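You operate a simulated robot arm through the tools that you are given. There is no shell and no other tool. Be economical: measure what you need, move in short steps, check, and stop when the job is done.

Carry out the task below with a simulated robot arm. There is one attempt and no reset: what you move stays moved.

Task
Put the tall jar on the folding end of the long table away on the packing table.

It is judged by the outcome, as a careful person would: the job done as asked, and still so three seconds after it is handed in. It fails if anything else is knocked over, pushed out of place, dropped, spilled or broken.

Robot
A 7-joint arm with a two-finger parallel gripper, fixed in place. Base frame: the origin is at the foot of the arm, x ahead of it, y to its left, z up; the work surface is at about z = 0. Lengths are in mm, angles in degrees, forces in N, time in s.
With the tool pointing down near the work surface it reaches from about 220 to 580 mm from the base axis. Its first joint turns from -66.0 to 66.0 degrees. Payload 2.5 kg.
The TCP is the grasp point between the finger pads, 23 mm short of the fingertips. In the tool frame z runs along the fingers and y along their closing line. Largest opening 94 mm; finger width 38, thickness 10; the body of the gripper, 54 by 96 mm, starts 39 mm behind the TCP.
Orientation is told as [roll, pitch, yaw] about the base's x, y, z axes, in that order, counted from this pose: with the fingers straight down and closing along the base's y, the tool's x points along the base's -x, its y along +y and its z along -z.

Tools
- The arm moves only by the tool apply_moves. Its arguments are lists of equal length, an entry for each row: "xyz": the shift along the tool's x, y, z in mm, a list of three; "spin": the turn about the tool's z in degrees; "fingers": the gripper command, from -1 (shut) to 1 (fully open), values between in proportion. In form: {"xyz": [[tx, ty, tz], ...], "spin": [spin, ...], "fingers": [fingers, ...]}. A call has 1 to 8 rows; each row shifts and turns the commanded pose from where the row before left it, along the tool's axes as they then stand. Rows are played at 5 a second. More than 50 mm and 8.6 degrees between two rows, or a gripper value outside its range, and nothing of the call is played. Where a pose cannot be reached the arm comes as near as it can. A force on the tool above 40 N (or 10 N above the force at the start of the call, whichever is more), or a blocked arm, ends the call early, and 0.2 s more pass. The fingers move at their own pace (about 108 mm/s each) and stop on an object; they squeeze with about 35 N. The grip force told is the motor's: it shows also when the fingers shut on nothing. Time passes only in rows, and 0.2 s behind the last, so rows that do not move let the fingers close. The reply holds the time, the measured pose of the TCP, the force on the tool along the base axes, the opening and the grip force, in the units named above and with some noise, and new pictures: "views" is both (left out), scene, wrist or none.
- Cameras (640 x 400 px; columns grow to the right, rows downward): "scene" is fixed at [125.4, -427.5, 520.4]; the picture's right is [0.68, -0.73, 0.00], its down [-0.57, -0.54, -0.62] and it looks along [0.45, 0.42, -0.78] (base axes); focal length 232 px, centre (320, 200). "wrist" rides on the gripper at [86, 16, -74] in the tool frame; the picture's right is [-0.18, 0.98, 0.00], its down [-0.58, -0.11, -0.81] and it looks along [-0.79, -0.15, 0.59] (tool axes); focal length 243 px, centre (320, 200). There is no depth. A picture from a camera that has moved, and an enlarged one, comes with that camera's place and axes in the base frame and with its lens.
- enlarge(camera, box): a new picture of the part [left, top, right, bottom] of that camera's present view, enlarged. The clock stands still meanwhile.
- finish_job(): hands the job in; it is judged then, once.

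Go step by step. Nothing tells you positions but the pictures and the camera data: compare them with the known pose of the tool, close in by small moves and look again before you grip or let go. The budget is 90 turns and 170 pictures, counting those below and the enlarged ones. Unless the task says otherwise, let go and move clear before handing in, and close with one line.

The tools are called as a command line: name --argument value ..., lists and objects as JSON in quotes. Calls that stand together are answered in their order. apply_moves: Moves the arm, as the interface text tells. Its arguments: {"type":"object","properties":{"xyz":{"type":"array","items":{"type":"array","items":{"type":"number"}}},"spin":{"type":"array","items":{"type":"number"}},"fingers":{"type":"array","items":{"type":"number"}},"views":{"type":"string","enum":["both","scene","wrist","none"]}},"required":["xyz","spin","fingers"]} The other tools are called the same way: enlarge (camera, box) takes an enlarged picture of a part of a camera's view; finish_job () hands the job in.

At the start:

```text
clock: 0.0
tool_pos: [405.4, 99.2, 218.4]
orientation: [0.0, 0.0, 0.0]
force: [-0.5, 0.6, 0.0]
finger_gap: 94.0
finger_force: 0.0
```

scene: 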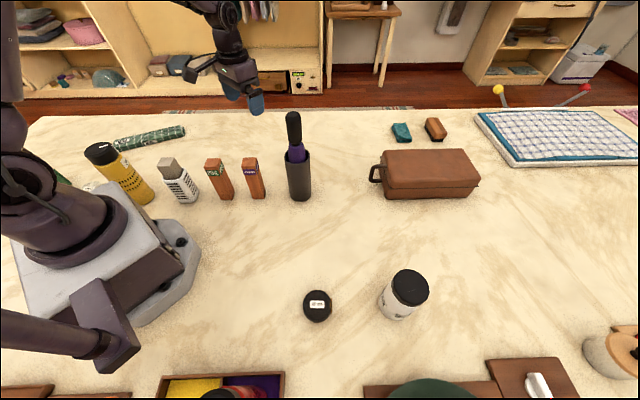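
wrist: 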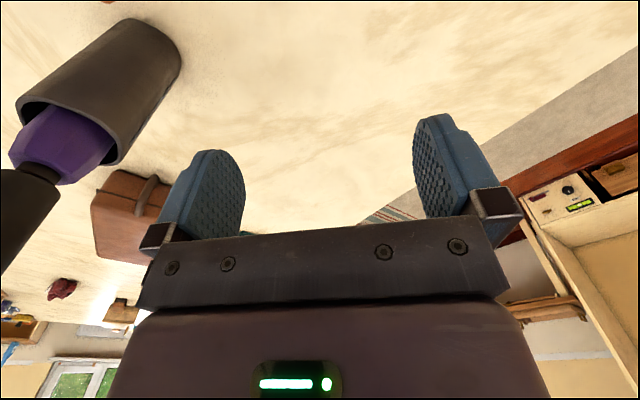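

I see one large table with jars, boxes, a suitcase, and trays near the bottom edge. I'll look closer at the details to identify the tables and the tall jar.

enlarge --camera "scene" --box '[280, 240, 640, 400]'

enlarge --camera "scene" --box '[60, 90, 340, 265]'

enlarge --camera "scene" --box '[360, 60, 640, 235]'

enlarge --camera "scene" --box '[0, 240, 300, 400]'

```text
1.78 times, centred on (460, 320) of scene
camera zoom: at [125.4, -427.5, 520.4], right [0.68, -0.73, 0.0], down [-0.57, -0.54, -0.62], along [0.45, 0.42, -0.78], focal length 413 px, centre (71, -13)
```

zoom: 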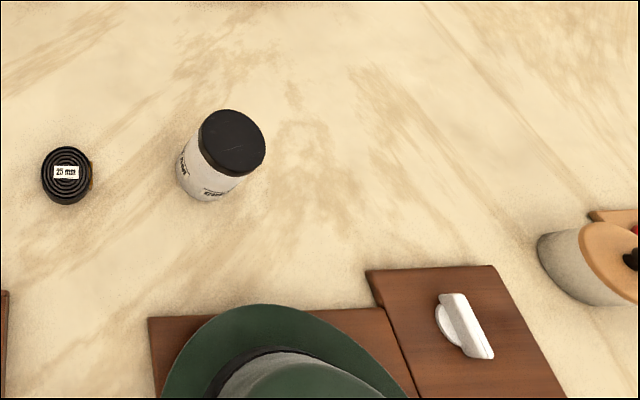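

```text
2.29 times, centred on (200, 178) of scene
camera zoom: at [125.4, -427.5, 520.4], right [0.68, -0.73, 0.0], down [-0.57, -0.54, -0.62], along [0.45, 0.42, -0.78], focal length 531 px, centre (594, 251)
```

zoom: 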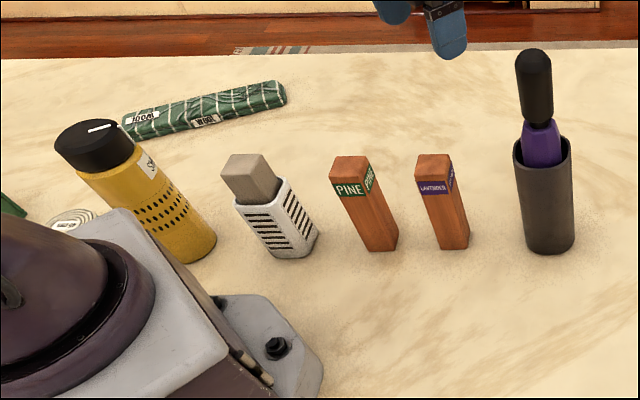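

```text
2.29 times, centred on (500, 148) of scene
camera zoom: at [125.4, -427.5, 520.4], right [0.68, -0.73, 0.0], down [-0.57, -0.54, -0.62], along [0.45, 0.42, -0.78], focal length 531 px, centre (-91, 320)
```

zoom: 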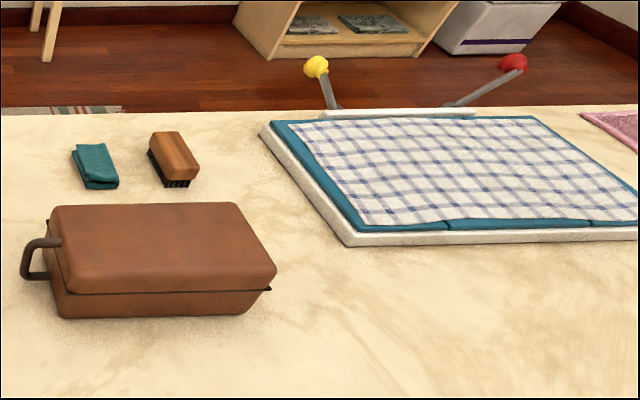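

```text
2.13 times, centred on (150, 320) of scene
camera zoom: at [125.4, -427.5, 520.4], right [0.68, -0.73, 0.0], down [-0.57, -0.54, -0.62], along [0.45, 0.42, -0.78], focal length 496 px, centre (683, -56)
```

zoom: 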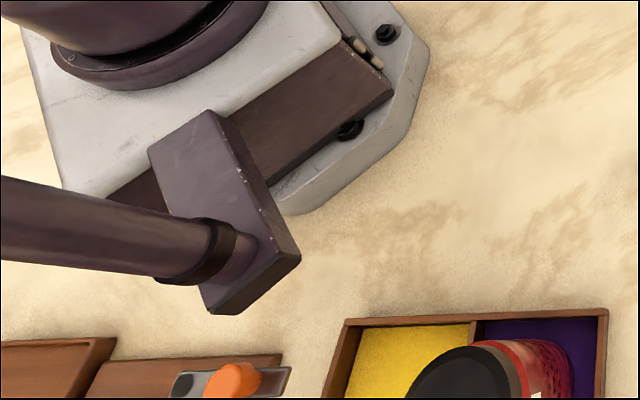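

Only part of the room is visible. I'll lift the arm a bit and turn the wrist camera to look around for the tables and the jars.

apply_moves --xyz '[[0, 0, -40], [0, 0, -40], [0, 0, -40], [0, 0, -30], [0, 0, 0], [0, 0, 0], [0, 0, 0], [0, 0, 0]]' --spin '[0, 0, 0, 8, 8, 8, 8, 8]' --fingers '[1, 1, 1, 1, 1, 1, 1, 1]'

apply_moves --xyz '[[0, 0, 0], [0, 0, 0], [0, 0, 0], [0, 0, 0], [0, 0, 0], [0, 0, 0]]' --spin '[8, 8, 8, 8, 8, 8]' --fingers '[1, 1, 1, 1, 1, 1]'

```text
clock: 1.8
tool_pos: [405.1, 98.8, 368.5]
orientation: [0.0, 0.1, -40.1]
force: [0.5, 0.6, -0.1]
finger_gap: 94.0
finger_force: 0.0
camera wrist: at [349.4, 167.5, 443.1], right [0.77, 0.63, 0.0], down [0.37, -0.46, 0.81], along [0.51, -0.62, -0.59], focal length 243 px, centre (320, 200)
```

scene: 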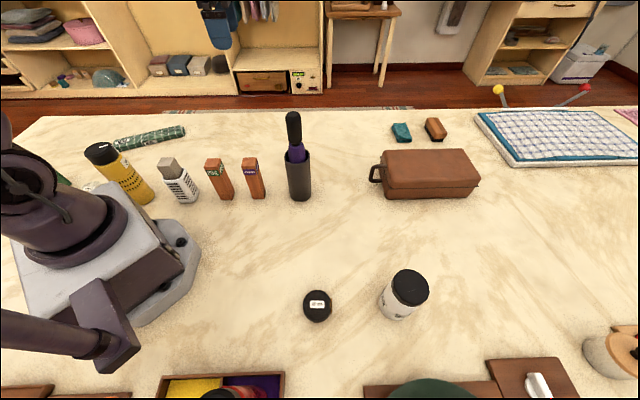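
wrist: 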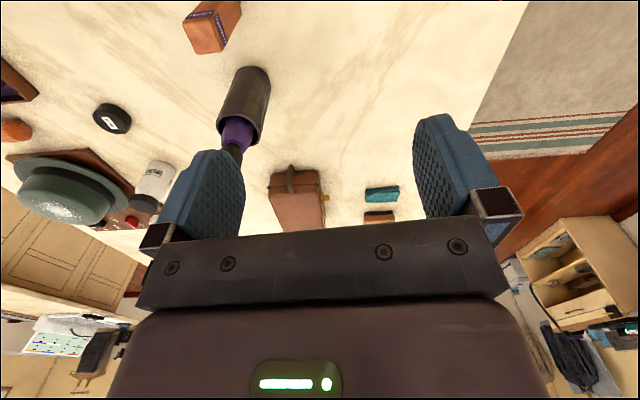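

```text
clock: 3.2
tool_pos: [405.8, 98.7, 367.7]
orientation: [0.1, 0.1, -88.2]
force: [-0.2, -0.2, -0.4]
finger_gap: 93.9
finger_force: 0.0
camera wrist: at [418.5, 186.1, 442.6], right [0.99, -0.15, 0.0], down [-0.09, -0.58, 0.81], along [-0.12, -0.8, -0.59], focal length 243 px, centre (320, 200)
```

scene: 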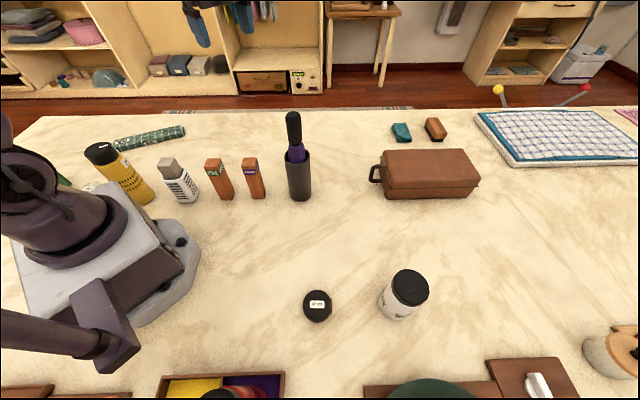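
wrist: 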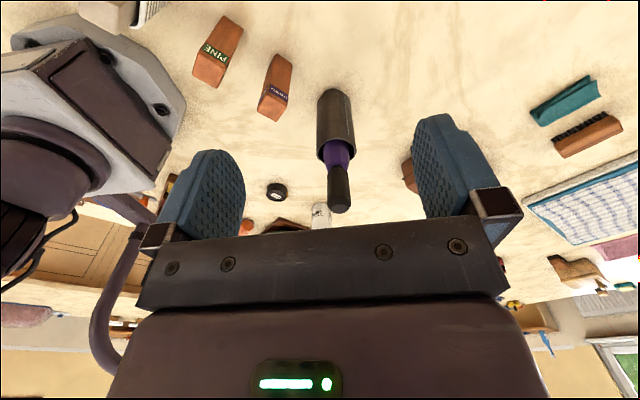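

The gripper hides much of the view. I'll carry the arm toward the -y side, high above everything, and look at the near edge of the table.

apply_moves --xyz '[[-45, -10, 0], [-45, -10, 0], [-45, -10, 0], [-45, -10, 0], [-45, -10, 0], [-30, -10, 0]]' --spin '[0, 0, 0, 0, 0, 0]' --fingers '[1, 1, 1, 1, 1, 1]'

```text
clock: 4.6
tool_pos: [354.3, -158.9, 369.3]
orientation: [0.0, 0.0, -87.9]
force: [0.1, 0.2, 0.9]
finger_gap: 93.7
finger_force: 0.1
camera wrist: at [366.7, -71.6, 443.1], right [0.99, -0.15, 0.0], down [-0.09, -0.58, 0.81], along [-0.12, -0.8, -0.59], focal length 243 px, centre (320, 200)
```

scene: 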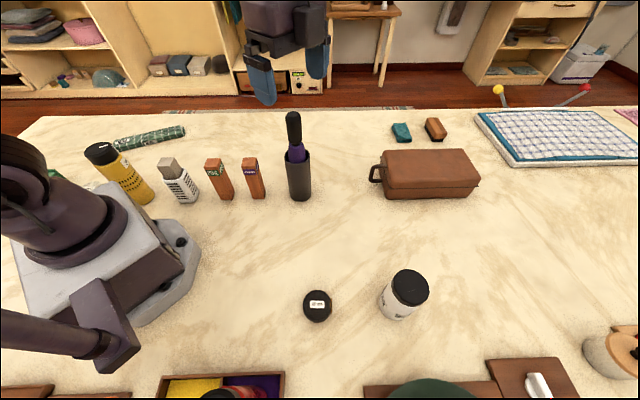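
wrist: 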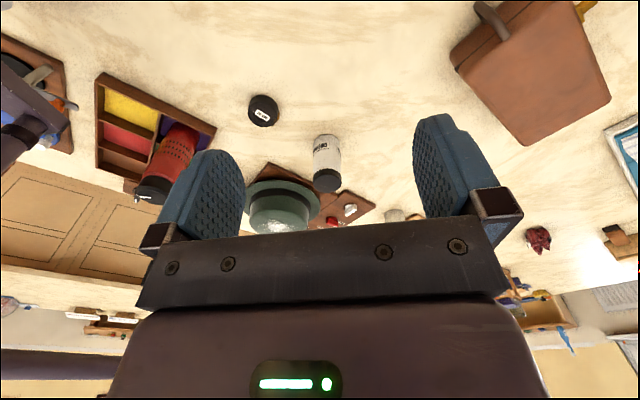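

The table is larger than the scene camera shows. I'll enlarge the wrist view.

enlarge --camera "wrist" --box '[0, 20, 240, 200]'

enlarge --camera "wrist" --box '[220, 80, 440, 240]'

enlarge --camera "wrist" --box '[440, 100, 640, 400]'

enlarge --camera "wrist" --box '[0, 160, 160, 380]'

```text
2.22 times, centred on (120, 110) of wrist
camera zoom: at [366.7, -71.6, 443.1], right [0.99, -0.15, 0.0], down [-0.09, -0.58, 0.81], along [-0.12, -0.8, -0.59], focal length 539 px, centre (764, 400)
```

zoom: 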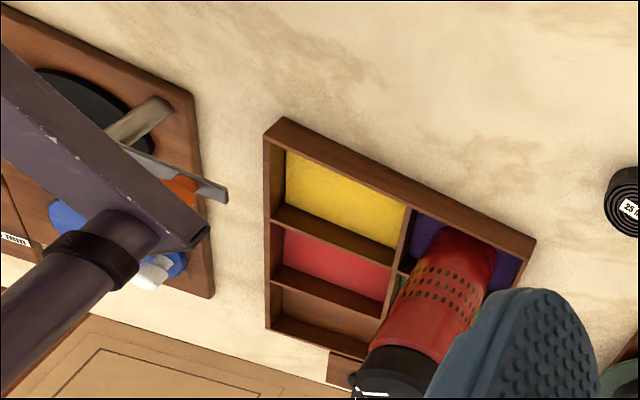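

```text
2.50 times, centred on (330, 160) of wrist
camera zoom: at [366.7, -71.6, 443.1], right [0.99, -0.15, 0.0], down [-0.09, -0.58, 0.81], along [-0.12, -0.8, -0.59], focal length 606 px, centre (295, 300)
```

zoom: 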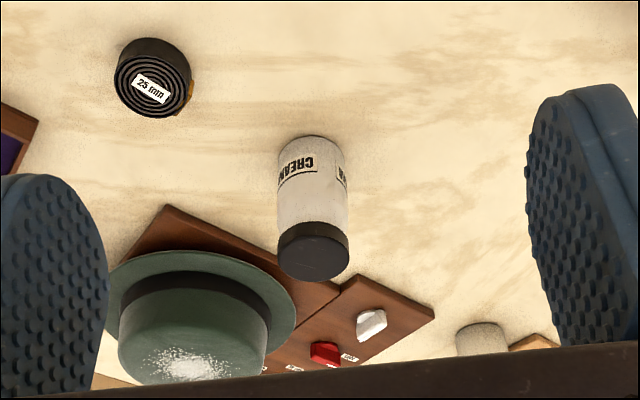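

```text
1.33 times, centred on (540, 250) of wrist
camera zoom: at [366.7, -71.6, 443.1], right [0.99, -0.15, 0.0], down [-0.09, -0.58, 0.81], along [-0.12, -0.8, -0.59], focal length 324 px, centre (27, 133)
```

zoom: 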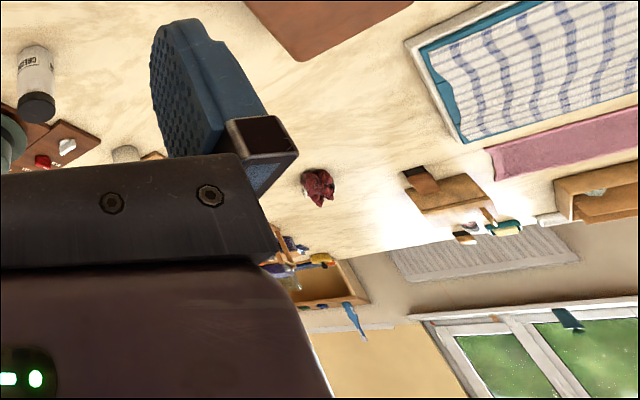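

```text
1.82 times, centred on (80, 270) of wrist
camera zoom: at [366.7, -71.6, 443.1], right [0.99, -0.15, 0.0], down [-0.09, -0.58, 0.81], along [-0.12, -0.8, -0.59], focal length 441 px, centre (756, 73)
```

zoom: 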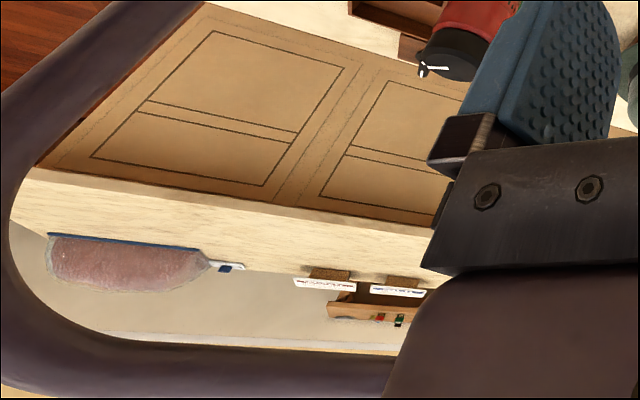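

I see a cream jar, a red jar in a tray and a yellow jar. I need to see the table's ends and other directions, so I'll raise and rotate the view.

apply_moves --xyz '[[0, 0, -40], [0, 0, -40], [0, 0, -40], [0, 0, 0], [0, 0, 0], [0, 0, 0], [0, 0, 0], [0, 0, 0]]' --spin '[-8, -8, -8, -8, -8, 0, 0, 0]' --fingers '[1, 1, 1, 1, 1, 1, 1, 1]' --views "wrist"

apply_moves --xyz '[[0, 0, 0], [0, 0, 0], [0, 0, 0], [0, 0, 0], [0, 0, 0], [0, 0, 0]]' --spin '[-8, -8, -8, -8, -8, -8]' --fingers '[1, 1, 1, 1, 1, 1]' --views "wrist"

apply_moves --xyz '[[0, 0, 0], [0, 0, 0], [0, 0, 0], [0, 0, 0], [0, 0, 0], [0, 0, 0]]' --spin '[-8, -8, -8, -8, -8, -8]' --fingers '[1, 1, 1, 1, 1, 1]' --views "wrist"

apply_moves --xyz '[[0, 0, 0], [0, 0, 0], [0, 0, 0], [0, 0, 0], [0, 0, 0], [0, 0, 0]]' --spin '[-8, -8, -8, -8, -8, -8]' --fingers '[1, 1, 1, 1, 1, 1]' --views "wrist"

```text
clock: 6.4
tool_pos: [354.4, -159.0, 488.2]
orientation: [0.0, 0.0, -48.0]
force: [0.1, 0.2, 0.2]
finger_gap: 94.1
finger_force: 0.0
camera wrist: at [308.6, -83.1, 562.9], right [0.85, 0.52, 0.0], down [0.31, -0.5, 0.81], along [0.42, -0.69, -0.59], focal length 243 px, centre (320, 200)
```

wrist: 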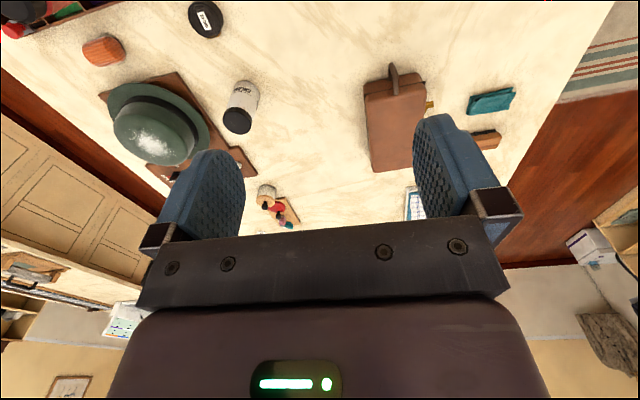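

```text
clock: 7.8
tool_pos: [354.1, -158.0, 488.3]
orientation: [0.1, 0.1, 0.2]
force: [0.2, -0.3, 0.2]
finger_gap: 94.1
finger_force: 0.2
camera wrist: at [267.4, -142.2, 562.5], right [0.18, 0.98, 0.0], down [0.58, -0.11, 0.81], along [0.79, -0.15, -0.59], focal length 243 px, centre (320, 200)
```

wrist: 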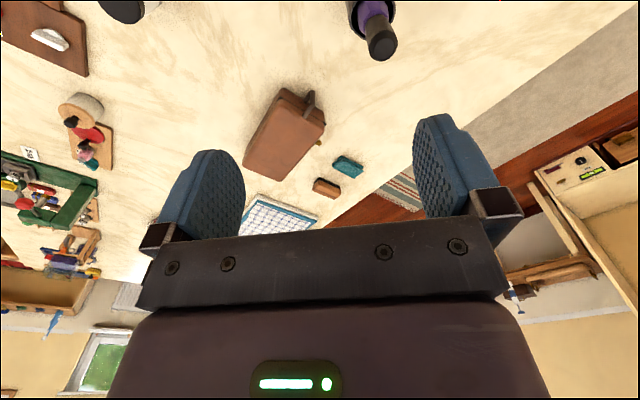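

```text
clock: 9.2
tool_pos: [354.6, -157.7, 489.0]
orientation: [0.0, 0.0, 48.1]
force: [-0.7, -0.5, 0.6]
finger_gap: 94.1
finger_force: 0.0
camera wrist: at [284.4, -211.7, 562.7], right [-0.61, 0.79, 0.0], down [0.47, 0.36, 0.81], along [0.64, 0.49, -0.59], focal length 243 px, centre (320, 200)
```

wrist: 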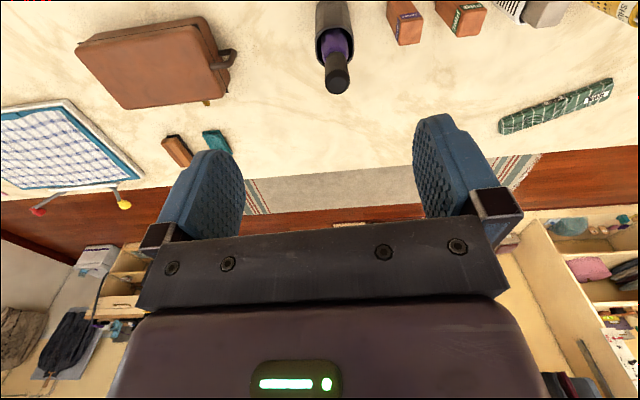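

```text
clock: 10.6
tool_pos: [354.7, -158.1, 488.1]
orientation: [0.0, 0.0, 96.2]
force: [0.0, 1.0, -0.3]
finger_gap: 94.1
finger_force: 0.0
camera wrist: at [347.6, -245.9, 562.9], right [-1.0, 0.08, 0.0], down [0.05, 0.59, 0.81], along [0.06, 0.8, -0.59], focal length 243 px, centre (320, 200)
```

wrist: 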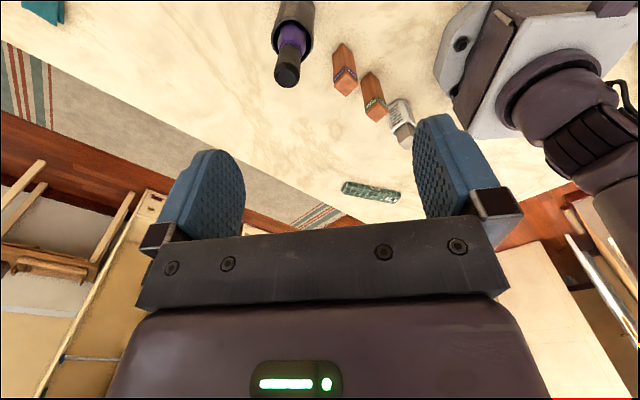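

The table runs along x, with more things at its far end. I'll look back toward -x too, and zoom in on labels.

apply_moves --xyz '[[0, 0, 0], [0, 0, 0], [0, 0, 0], [0, 0, 0], [0, 0, 0], [0, 0, 0]]' --spin '[-8, -8, -8, -8, -8, -8]' --fingers '[1, 1, 1, 1, 1, 1]' --views "wrist"

enlarge --camera "wrist" --box '[400, 0, 640, 200]'

```text
clock: 12.0
tool_pos: [354.9, -158.2, 488.1]
orientation: [0.0, 0.0, 144.1]
force: [-0.3, 0.8, 0.0]
finger_gap: 94.1
finger_force: 0.0
camera wrist: at [414.8, -222.0, 562.6], right [-0.73, -0.69, 0.0], down [-0.41, 0.43, 0.81], along [-0.56, 0.58, -0.59], focal length 243 px, centre (320, 200)
```

wrist: 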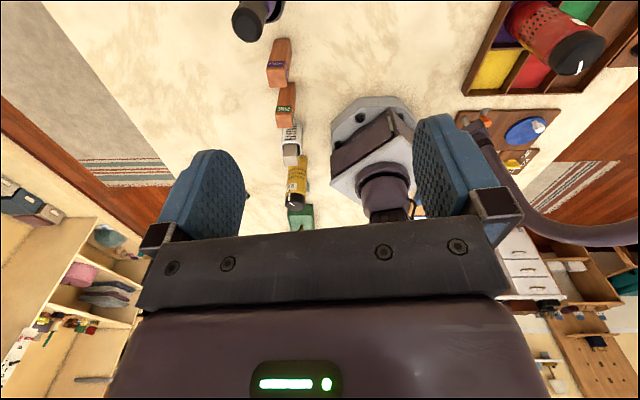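

```text
2.00 times, centred on (520, 100) of wrist
camera zoom: at [414.8, -222.0, 562.6], right [-0.73, -0.69, 0.0], down [-0.41, 0.43, 0.81], along [-0.56, 0.58, -0.59], focal length 485 px, centre (-80, 400)
```

zoom: 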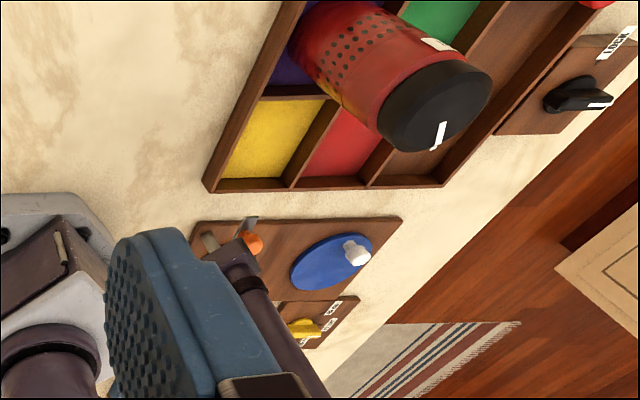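

There are wooden panels with labelled knobs along the -y edge; I want to read those labels. I'll turn back toward -y.

apply_moves --xyz '[[0, 0, 0], [0, 0, 0], [0, 0, 0], [0, 0, 0], [0, 0, 0], [0, 0, 0], [0, 0, 0], [0, 0, 0]]' --spin '[8.5, 8.5, 8.5, 8.5, 8.5, 8.5, 8.5, 8.5]' --fingers '[1, 1, 1, 1, 1, 1, 1, 1]' --views "none"

apply_moves --xyz '[[0, 0, 0], [0, 0, 0], [0, 0, 0], [0, 0, 0], [0, 0, 0], [0, 0, 0], [0, 0, 0], [0, 0, 0]]' --spin '[8.5, 8.5, 8.5, 8.5, 8.5, 8.5, 8.5, 8.5]' --fingers '[1, 1, 1, 1, 1, 1, 1, 1]' --views "none"

apply_moves --xyz '[[0, 0, 0], [0, 0, 0], [0, 0, 0], [0, 0, 0], [0, 0, 0], [0, 0, 0], [0, 0, 0], [0, 0, 0]]' --spin '[8.5, 8.5, 8.5, 8.5, 8.5, 8.5, 8.5, 8.5]' --fingers '[1, 1, 1, 1, 1, 1, 1, 1]' --views "none"

apply_moves --xyz '[[-40, 0, 0], [-40, 0, 0], [-40, 0, 0], [-40, 0, 0], [-20, 0, 0]]' --spin '[6, 6, 6, 6, 6]' --fingers '[1, 1, 1, 1, 1]'

```text
clock: 13.8
tool_pos: [354.5, -159.1, 487.7]
orientation: [0.1, -0.1, 75.8]
force: [-0.2, -0.4, 0.1]
finger_gap: 94.3
finger_force: 0.1
```

```text
clock: 15.6
tool_pos: [354.1, -158.1, 489.0]
orientation: [0.0, 0.0, 7.8]
force: [0.6, 0.2, 0.6]
finger_gap: 93.9
finger_force: 0.1
```

```text
clock: 17.4
tool_pos: [353.5, -157.6, 489.1]
orientation: [0.0, -0.1, -60.2]
force: [-0.3, -0.4, 0.0]
finger_gap: 93.7
finger_force: 0.1
```

```text
clock: 18.6
tool_pos: [410.1, -307.9, 450.8]
orientation: [-0.1, 0.0, -86.9]
force: [0.5, -0.3, -0.5]
finger_gap: 94.2
finger_force: 0.0
out of reach, approached as far as the arm can: row 4, 5
camera wrist: at [420.8, -220.9, 525.1], right [0.99, -0.13, 0.0], down [-0.08, -0.59, 0.81], along [-0.1, -0.8, -0.59], focal length 243 px, centre (320, 200)
```

scene: 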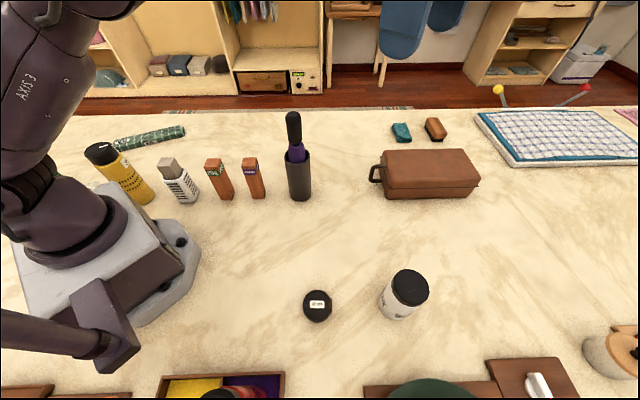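
wrist: 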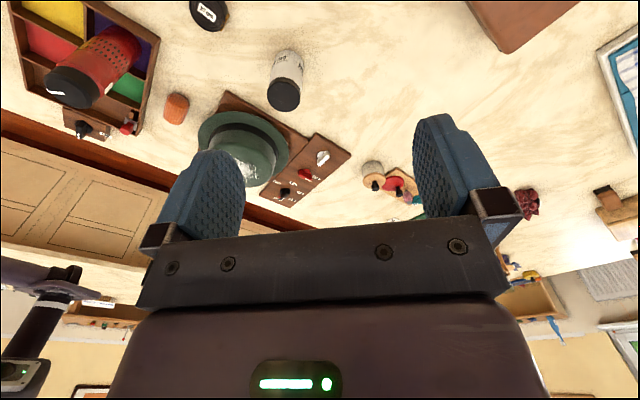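

enlarge --camera "wrist" --box '[200, 80, 360, 210]'

enlarge --camera "wrist" --box '[0, 0, 200, 150]'

enlarge --camera "wrist" --box '[480, 150, 640, 350]'

enlarge --camera "scene" --box '[70, 120, 210, 220]'

```text
3.08 times, centred on (280, 145) of wrist
camera zoom: at [420.8, -220.9, 525.1], right [0.99, -0.13, 0.0], down [-0.08, -0.59, 0.81], along [-0.1, -0.8, -0.59], focal length 746 px, centre (443, 369)
```

zoom: 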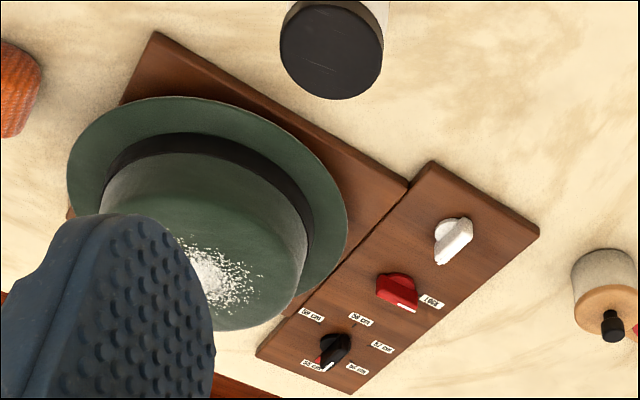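

```text
2.67 times, centred on (100, 75) of wrist
camera zoom: at [420.8, -220.9, 525.1], right [0.99, -0.13, 0.0], down [-0.08, -0.59, 0.81], along [-0.1, -0.8, -0.59], focal length 647 px, centre (907, 533)
```

zoom: 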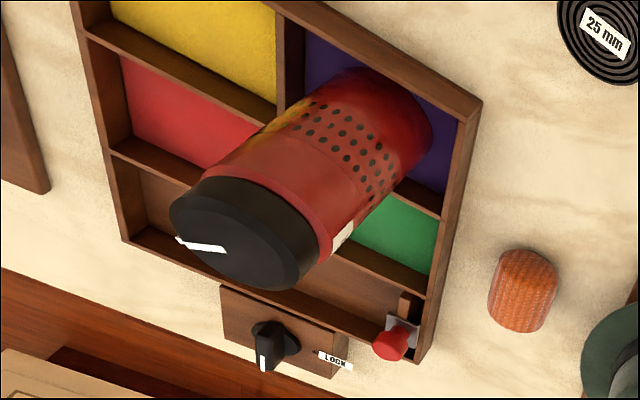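

```text
2.00 times, centred on (560, 250) of wrist
camera zoom: at [420.8, -220.9, 525.1], right [0.99, -0.13, 0.0], down [-0.08, -0.59, 0.81], along [-0.1, -0.8, -0.59], focal length 485 px, centre (-160, 100)
```

zoom: 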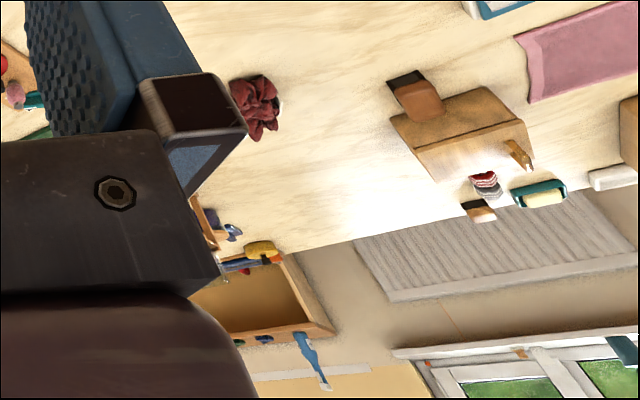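

```text
4.00 times, centred on (140, 170) of scene
camera zoom: at [125.3, -427.5, 520.4], right [0.68, -0.73, 0.0], down [-0.57, -0.54, -0.62], along [0.45, 0.42, -0.78], focal length 929 px, centre (1040, 320)
```

zoom: 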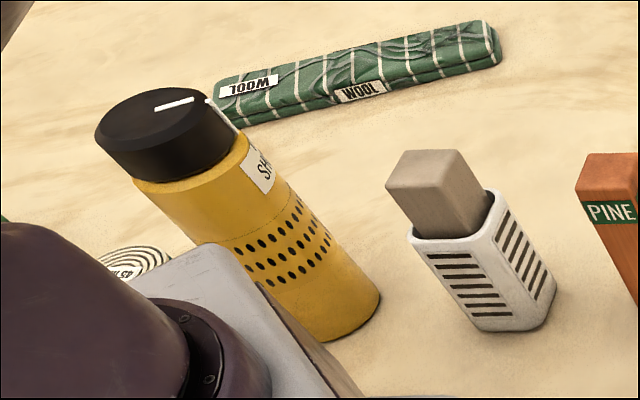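

I'll inspect the holder/suitcase, and look toward the far +x end from a higher, pulled-back pose.

enlarge --camera "scene" --box '[180, 100, 340, 220]'

apply_moves --xyz '[[40, -30, 0], [40, -30, -20], [40, -30, -20], [0, -30, -20], [0, 0, -20], [0, 0, 0], [0, 0, 0], [0, 0, 0]]' --spin '[-8, -8, -8, -8, -8, -8, -8, 0]' --fingers '[1, 1, 1, 1, 1, 1, 1, 1]' --views "wrist"

```text
3.33 times, centred on (260, 160) of scene
camera zoom: at [125.3, -427.5, 520.4], right [0.68, -0.73, 0.0], down [-0.57, -0.54, -0.62], along [0.45, 0.42, -0.78], focal length 774 px, centre (520, 333)
```

zoom: 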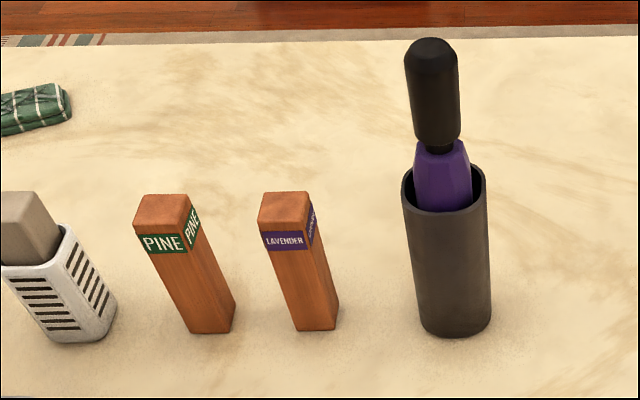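

```text
refused: row 2 steps farther than a row can; nothing moved
```

The holder holds a purple bottle-like tool, not a jar. I'll retry the look-around move with smaller steps.

apply_moves --xyz '[[35, -25, 0], [35, -25, -20], [35, -25, -20], [0, -30, -20], [0, 0, -20], [0, 0, 0], [0, 0, 0], [0, 0, 0]]' --spin '[-8, -8, -8, -8, -8, -8, -8, 0]' --fingers '[1, 1, 1, 1, 1, 1, 1, 1]' --views "wrist"

enlarge --camera "wrist" --box '[0, 60, 240, 300]'

enlarge --camera "wrist" --box '[200, 60, 640, 300]'

```text
clock: 20.4
tool_pos: [288.3, -234.6, 530.2]
orientation: [0.0, -0.2, -30.8]
force: [-1.2, -0.7, -0.4]
finger_gap: 93.9
finger_force: 0.0
camera wrist: at [222.4, -175.5, 605.1], right [0.66, 0.75, 0.0], down [0.44, -0.39, 0.81], along [0.61, -0.53, -0.59], focal length 243 px, centre (320, 200)
```

wrist: 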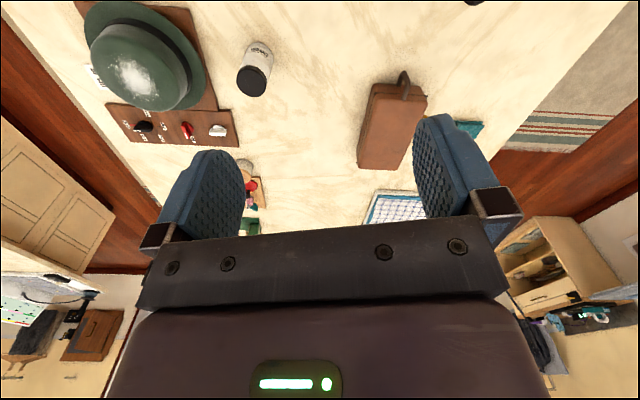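

```text
1.67 times, centred on (120, 180) of wrist
camera zoom: at [222.4, -175.5, 605.1], right [0.66, 0.75, 0.0], down [0.44, -0.39, 0.81], along [0.61, -0.53, -0.59], focal length 404 px, centre (653, 233)
```

zoom: 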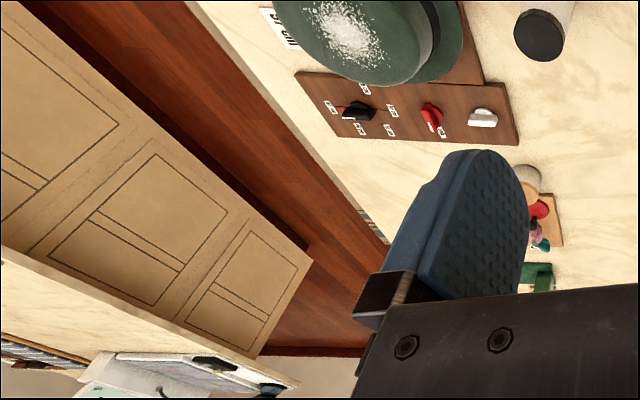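

```text
1.45 times, centred on (420, 180) of wrist
camera zoom: at [222.4, -175.5, 605.1], right [0.66, 0.75, 0.0], down [0.44, -0.39, 0.81], along [0.61, -0.53, -0.59], focal length 353 px, centre (174, 229)
```

zoom: 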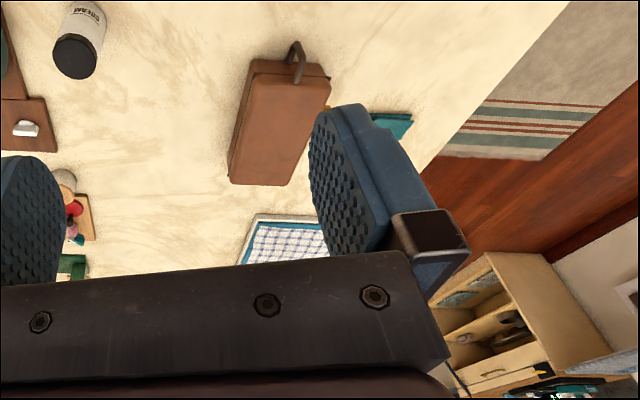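

All visible surfaces look like one long table running along the scene picture's left-right direction. I'll check the surface closely for a seam, hinge or zone markings.

enlarge --camera "scene" --box '[290, 180, 450, 280]'

enlarge --camera "scene" --box '[440, 180, 640, 305]'

enlarge --camera "scene" --box '[0, 0, 320, 130]'

enlarge --camera "scene" --box '[320, 0, 640, 130]'

```text
4.00 times, centred on (370, 230) of scene
camera zoom: at [125.4, -427.5, 520.4], right [0.68, -0.73, 0.0], down [-0.57, -0.54, -0.62], along [0.45, 0.42, -0.78], focal length 929 px, centre (120, 80)
```

zoom: 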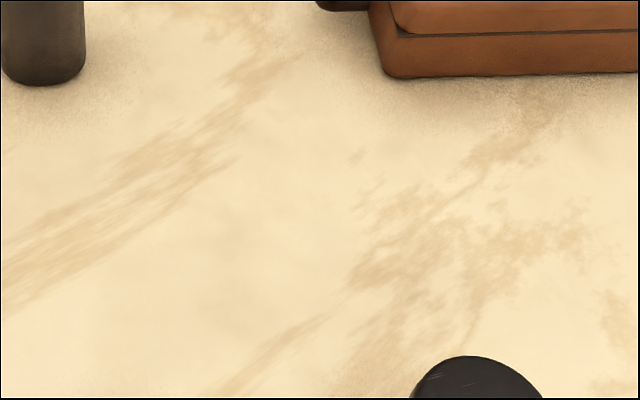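

```text
3.20 times, centred on (540, 242) of scene
camera zoom: at [125.4, -427.5, 520.4], right [0.68, -0.73, 0.0], down [-0.57, -0.54, -0.62], along [0.45, 0.42, -0.78], focal length 743 px, centre (-384, 64)
```

zoom: 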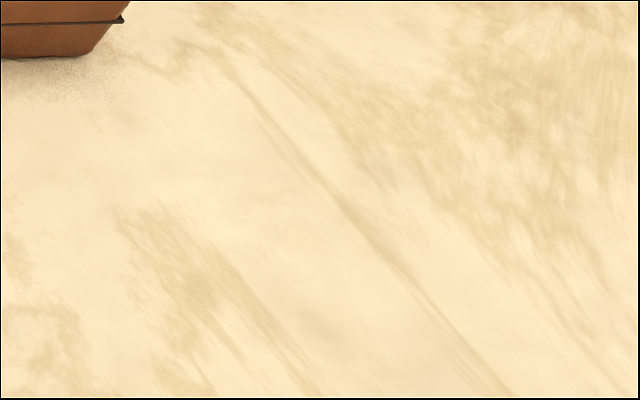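

```text
2.00 times, centred on (160, 65) of scene
camera zoom: at [125.4, -427.5, 520.4], right [0.68, -0.73, 0.0], down [-0.57, -0.54, -0.62], along [0.45, 0.42, -0.78], focal length 464 px, centre (640, 470)
```

zoom: 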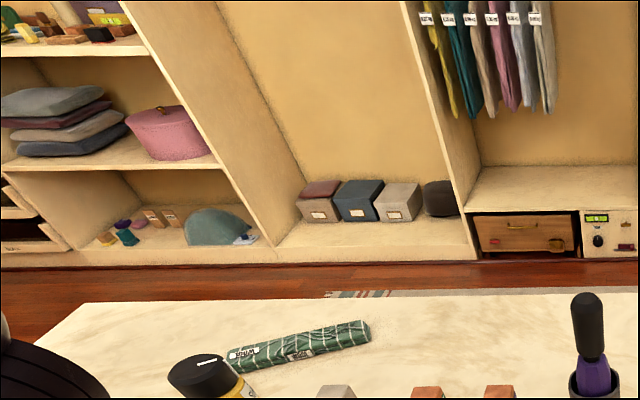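

```text
2.00 times, centred on (480, 65) of scene
camera zoom: at [125.4, -427.5, 520.4], right [0.68, -0.73, 0.0], down [-0.57, -0.54, -0.62], along [0.45, 0.42, -0.78], focal length 464 px, centre (0, 470)
```

zoom: 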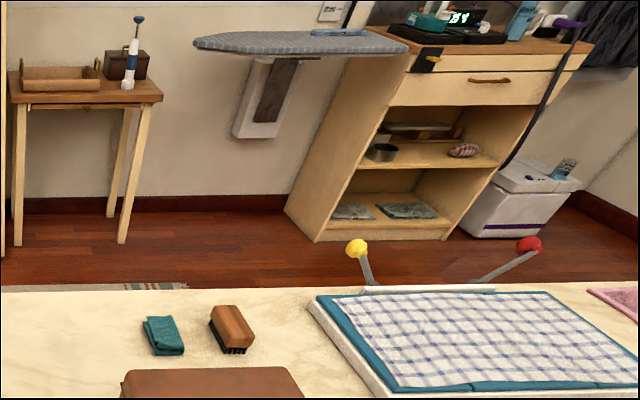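

No seam on the surface. The left end (behind the robot, with the WOOL bundle and the yellow jar) is still poorly seen, so I'll move the arm across high up and look that way.

apply_moves --xyz '[[15, 39, 0], [15, 39, 0], [15, 39, 0], [15, 39, 0], [15, 39, 0], [15, 39, 0], [15, 39, 0]]' --spin '[0, 0, 0, 0, 0, 0, 0]' --fingers '[1, 1, 1, 1, 1, 1, 1]' --views "none"

apply_moves --xyz '[[0, 0, 0], [0, 0, 0], [0, 0, 0], [0, 0, 0], [0, 0, 0], [0, 0, 0], [0, 0, 0], [0, 0, 0]]' --spin '[-8.5, -8.5, -8.5, -8.5, -8.5, -8.5, -8.5, -8.5]' --fingers '[1, 1, 1, 1, 1, 1, 1, 1]' --views "none"

apply_moves --xyz '[[0, 0, 0], [0, 0, 0], [0, 0, 0], [0, 0, 0], [0, 0, 0], [0, 0, 0], [0, 0, 0], [0, 0, 0]]' --spin '[-8.5, -8.5, -8.5, -8.5, -8.5, -8.5, -8.5, -8.5]' --fingers '[1, 1, 1, 1, 1, 1, 1, 1]' --views "wrist"

apply_moves --xyz '[[0, 0, 0], [0, 0, 0], [0, 0, 0], [0, 0, 0], [0, 0, 0], [0, 0, 0]]' --spin '[-8, -8, -8, -8, -8, -8]' --fingers '[1, 1, 1, 1, 1, 1]' --views "wrist"

```text
clock: 22.0
tool_pos: [339.5, 54.7, 531.2]
orientation: [0.1, -0.1, -30.7]
force: [0.5, -0.6, 0.1]
finger_gap: 94.0
finger_force: 0.1
```

```text
clock: 23.8
tool_pos: [340.1, 53.7, 530.8]
orientation: [0.0, 0.0, 37.3]
force: [0.4, -0.2, 0.6]
finger_gap: 94.0
finger_force: 0.0
```

```text
clock: 25.6
tool_pos: [338.6, 54.0, 530.1]
orientation: [0.1, 0.0, 105.4]
force: [0.7, -0.6, 0.4]
finger_gap: 93.8
finger_force: 0.0
camera wrist: at [345.8, -33.5, 604.9], right [-1.0, -0.08, 0.0], down [-0.05, 0.59, 0.81], along [-0.07, 0.8, -0.59], focal length 243 px, centre (320, 200)
```

wrist: 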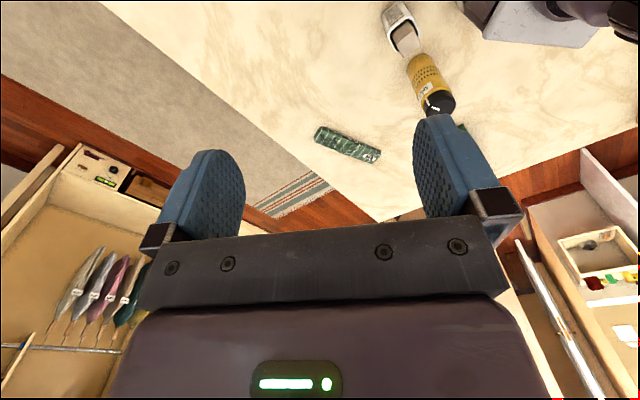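

```text
clock: 27.0
tool_pos: [339.4, 54.6, 530.1]
orientation: [0.0, 0.2, 153.4]
force: [0.0, 0.6, 0.4]
finger_gap: 93.8
finger_force: 0.0
camera wrist: at [408.8, 1.2, 605.1], right [-0.61, -0.8, 0.0], down [-0.47, 0.36, 0.81], along [-0.64, 0.49, -0.59], focal length 243 px, centre (320, 200)
```

wrist: 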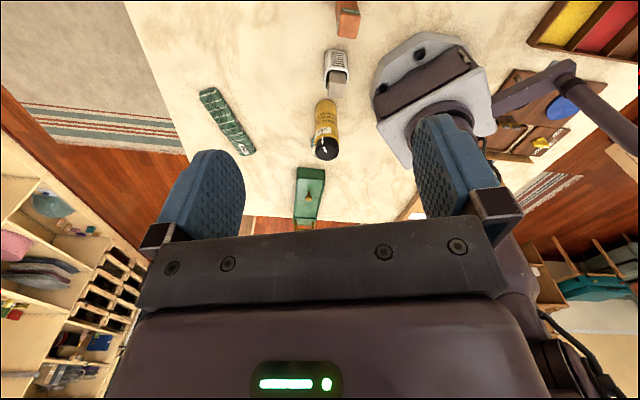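

enlarge --camera "wrist" --box '[190, 30, 370, 240]'

enlarge --camera "wrist" --box '[0, 160, 160, 400]'

enlarge --camera "wrist" --box '[470, 50, 640, 260]'

```text
1.90 times, centred on (280, 135) of wrist
camera zoom: at [408.8, 1.2, 605.1], right [-0.61, -0.8, 0.0], down [-0.47, 0.36, 0.81], along [-0.64, 0.49, -0.59], focal length 462 px, centre (396, 324)
```

zoom: 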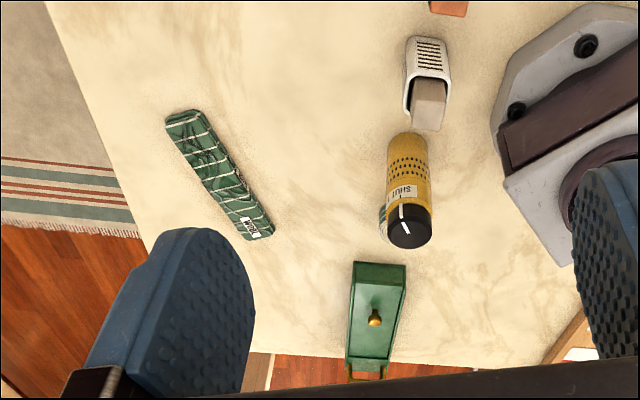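

```text
1.67 times, centred on (80, 280) of wrist
camera zoom: at [408.8, 1.2, 605.1], right [-0.61, -0.8, 0.0], down [-0.47, 0.36, 0.81], along [-0.64, 0.49, -0.59], focal length 404 px, centre (720, 67)
```

zoom: 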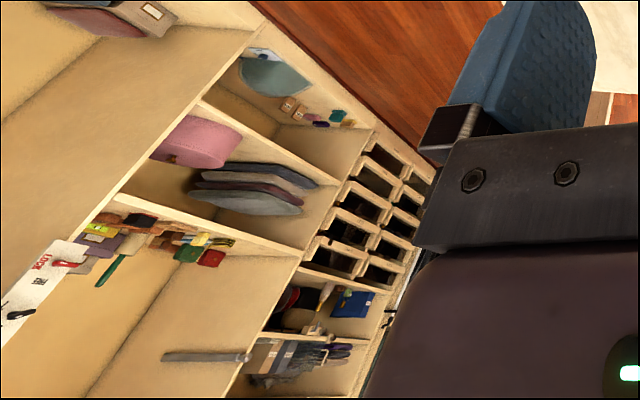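

```text
1.90 times, centred on (555, 155) of wrist
camera zoom: at [408.8, 1.2, 605.1], right [-0.61, -0.8, 0.0], down [-0.47, 0.36, 0.81], along [-0.64, 0.49, -0.59], focal length 462 px, centre (-128, 286)
```

zoom: 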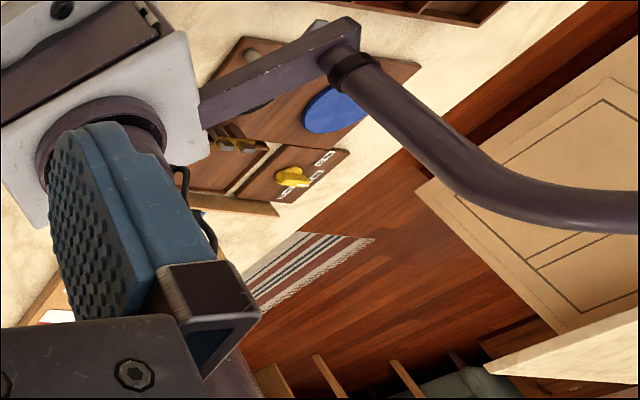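

The left end holds a WOOL bundle, a shaker marked SHUT and a green shoe. Next I'll look at the far right end from as far forward as I can.

apply_moves --xyz '[[0, 0, 0], [0, 0, 0], [0, 0, 0], [0, 0, 0], [0, 0, 0], [0, 0, 0], [0, 0, 0], [0, 0, 0]]' --spin '[8.5, 8.5, 8.5, 8.5, 8.5, 8.5, 8.5, 8.5]' --fingers '[1, 1, 1, 1, 1, 1, 1, 1]' --views "none"

apply_moves --xyz '[[0, 0, 0], [0, 0, 0], [0, 0, 0], [0, 0, 0], [0, 0, 0], [0, 0, 0], [0, 0, 0], [0, 0, 0]]' --spin '[8.5, 8.5, 8.5, 8.5, 8.5, 8.5, 8.5, 8.5]' --fingers '[1, 1, 1, 1, 1, 1, 1, 1]' --views "none"

apply_moves --xyz '[[0, -40, 0], [0, -40, 0], [0, -40, 0], [0, -40, 0], [0, -40, 0], [0, -40, 0], [0, -40, 0], [0, -30, 0]]' --spin '[2, 2, 2, 2, 2, 2, 2, 2]' --fingers '[1, 1, 1, 1, 1, 1, 1, 1]' --views "wrist"

enlarge --camera "wrist" --box '[0, 50, 200, 350]'

```text
clock: 28.8
tool_pos: [340.1, 53.5, 531.0]
orientation: [0.0, 0.0, 85.1]
force: [-0.9, -0.4, -0.6]
finger_gap: 93.9
finger_force: 0.0
```

```text
clock: 30.6
tool_pos: [340.4, 55.4, 531.1]
orientation: [0.0, 0.0, 17.0]
force: [0.1, 0.0, -0.1]
finger_gap: 93.9
finger_force: 0.0
```

```text
clock: 32.4
tool_pos: [393.3, -228.5, 528.0]
orientation: [-0.1, -0.1, 2.5]
force: [-0.6, 0.1, 0.1]
finger_gap: 94.3
finger_force: 0.0
out of reach, approached as far as the arm can: row 8
camera wrist: at [304.3, -215.1, 602.1], right [0.14, 0.99, 0.0], down [0.58, -0.08, 0.81], along [0.8, -0.11, -0.59], focal length 243 px, centre (320, 200)
```

wrist: 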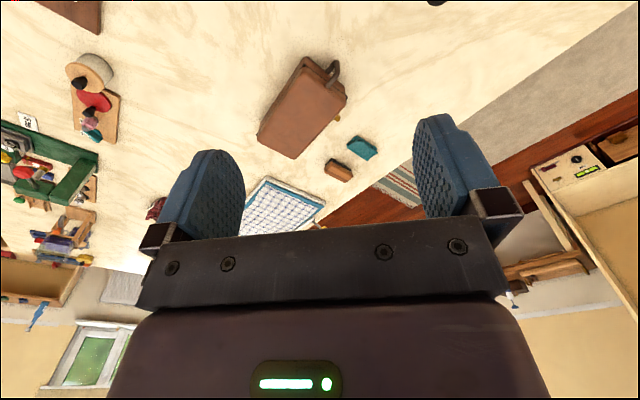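

```text
1.33 times, centred on (100, 200) of wrist
camera zoom: at [304.3, -215.1, 602.1], right [0.14, 0.99, 0.0], down [0.58, -0.08, 0.81], along [0.8, -0.11, -0.59], focal length 324 px, centre (613, 200)
```

zoom: 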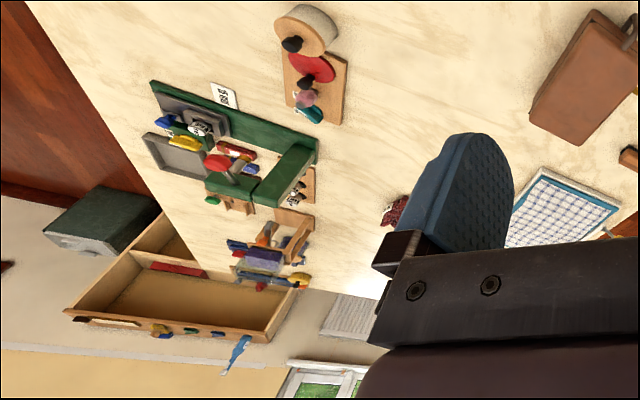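

Still one continuous top as far as I can tell. I'll check the area right in front of the robot for a joint between two tables.

enlarge --camera "scene" --box '[150, 190, 310, 290]'

enlarge --camera "scene" --box '[150, 290, 326, 400]'

enlarge --camera "scene" --box '[200, 100, 400, 225]'

enlarge --camera "scene" --box '[500, 270, 640, 400]'

```text
4.00 times, centred on (230, 240) of scene
camera zoom: at [125.3, -427.5, 520.4], right [0.68, -0.73, 0.0], down [-0.57, -0.54, -0.62], along [0.45, 0.42, -0.78], focal length 929 px, centre (680, 40)
```

zoom: 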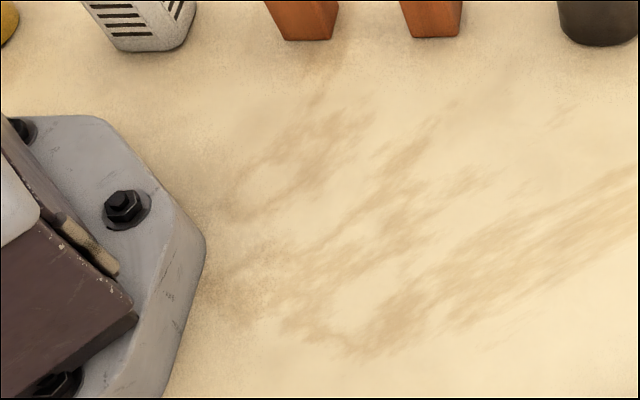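

```text
3.64 times, centred on (238, 345) of scene
camera zoom: at [125.3, -427.5, 520.4], right [0.68, -0.73, 0.0], down [-0.57, -0.54, -0.62], along [0.45, 0.42, -0.78], focal length 845 px, centre (618, -327)
```

zoom: 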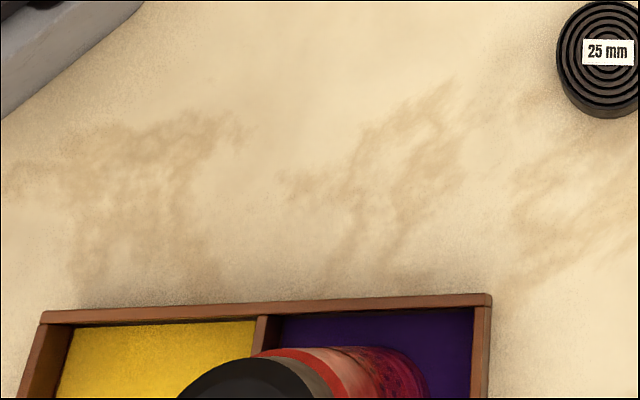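

```text
3.20 times, centred on (300, 162) of scene
camera zoom: at [125.3, -427.5, 520.4], right [0.68, -0.73, 0.0], down [-0.57, -0.54, -0.62], along [0.45, 0.42, -0.78], focal length 743 px, centre (384, 320)
```

zoom: 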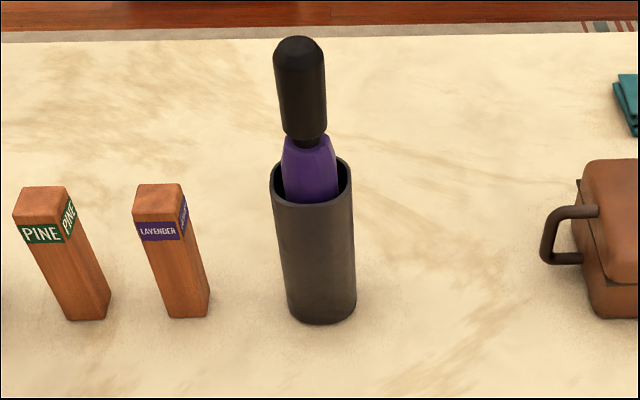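

```text
3.08 times, centred on (570, 335) of scene
camera zoom: at [125.3, -427.5, 520.4], right [0.68, -0.73, 0.0], down [-0.57, -0.54, -0.62], along [0.45, 0.42, -0.78], focal length 715 px, centre (-449, -215)
```

zoom: 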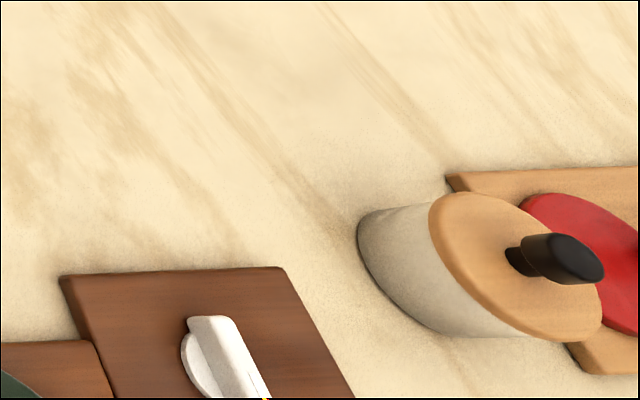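

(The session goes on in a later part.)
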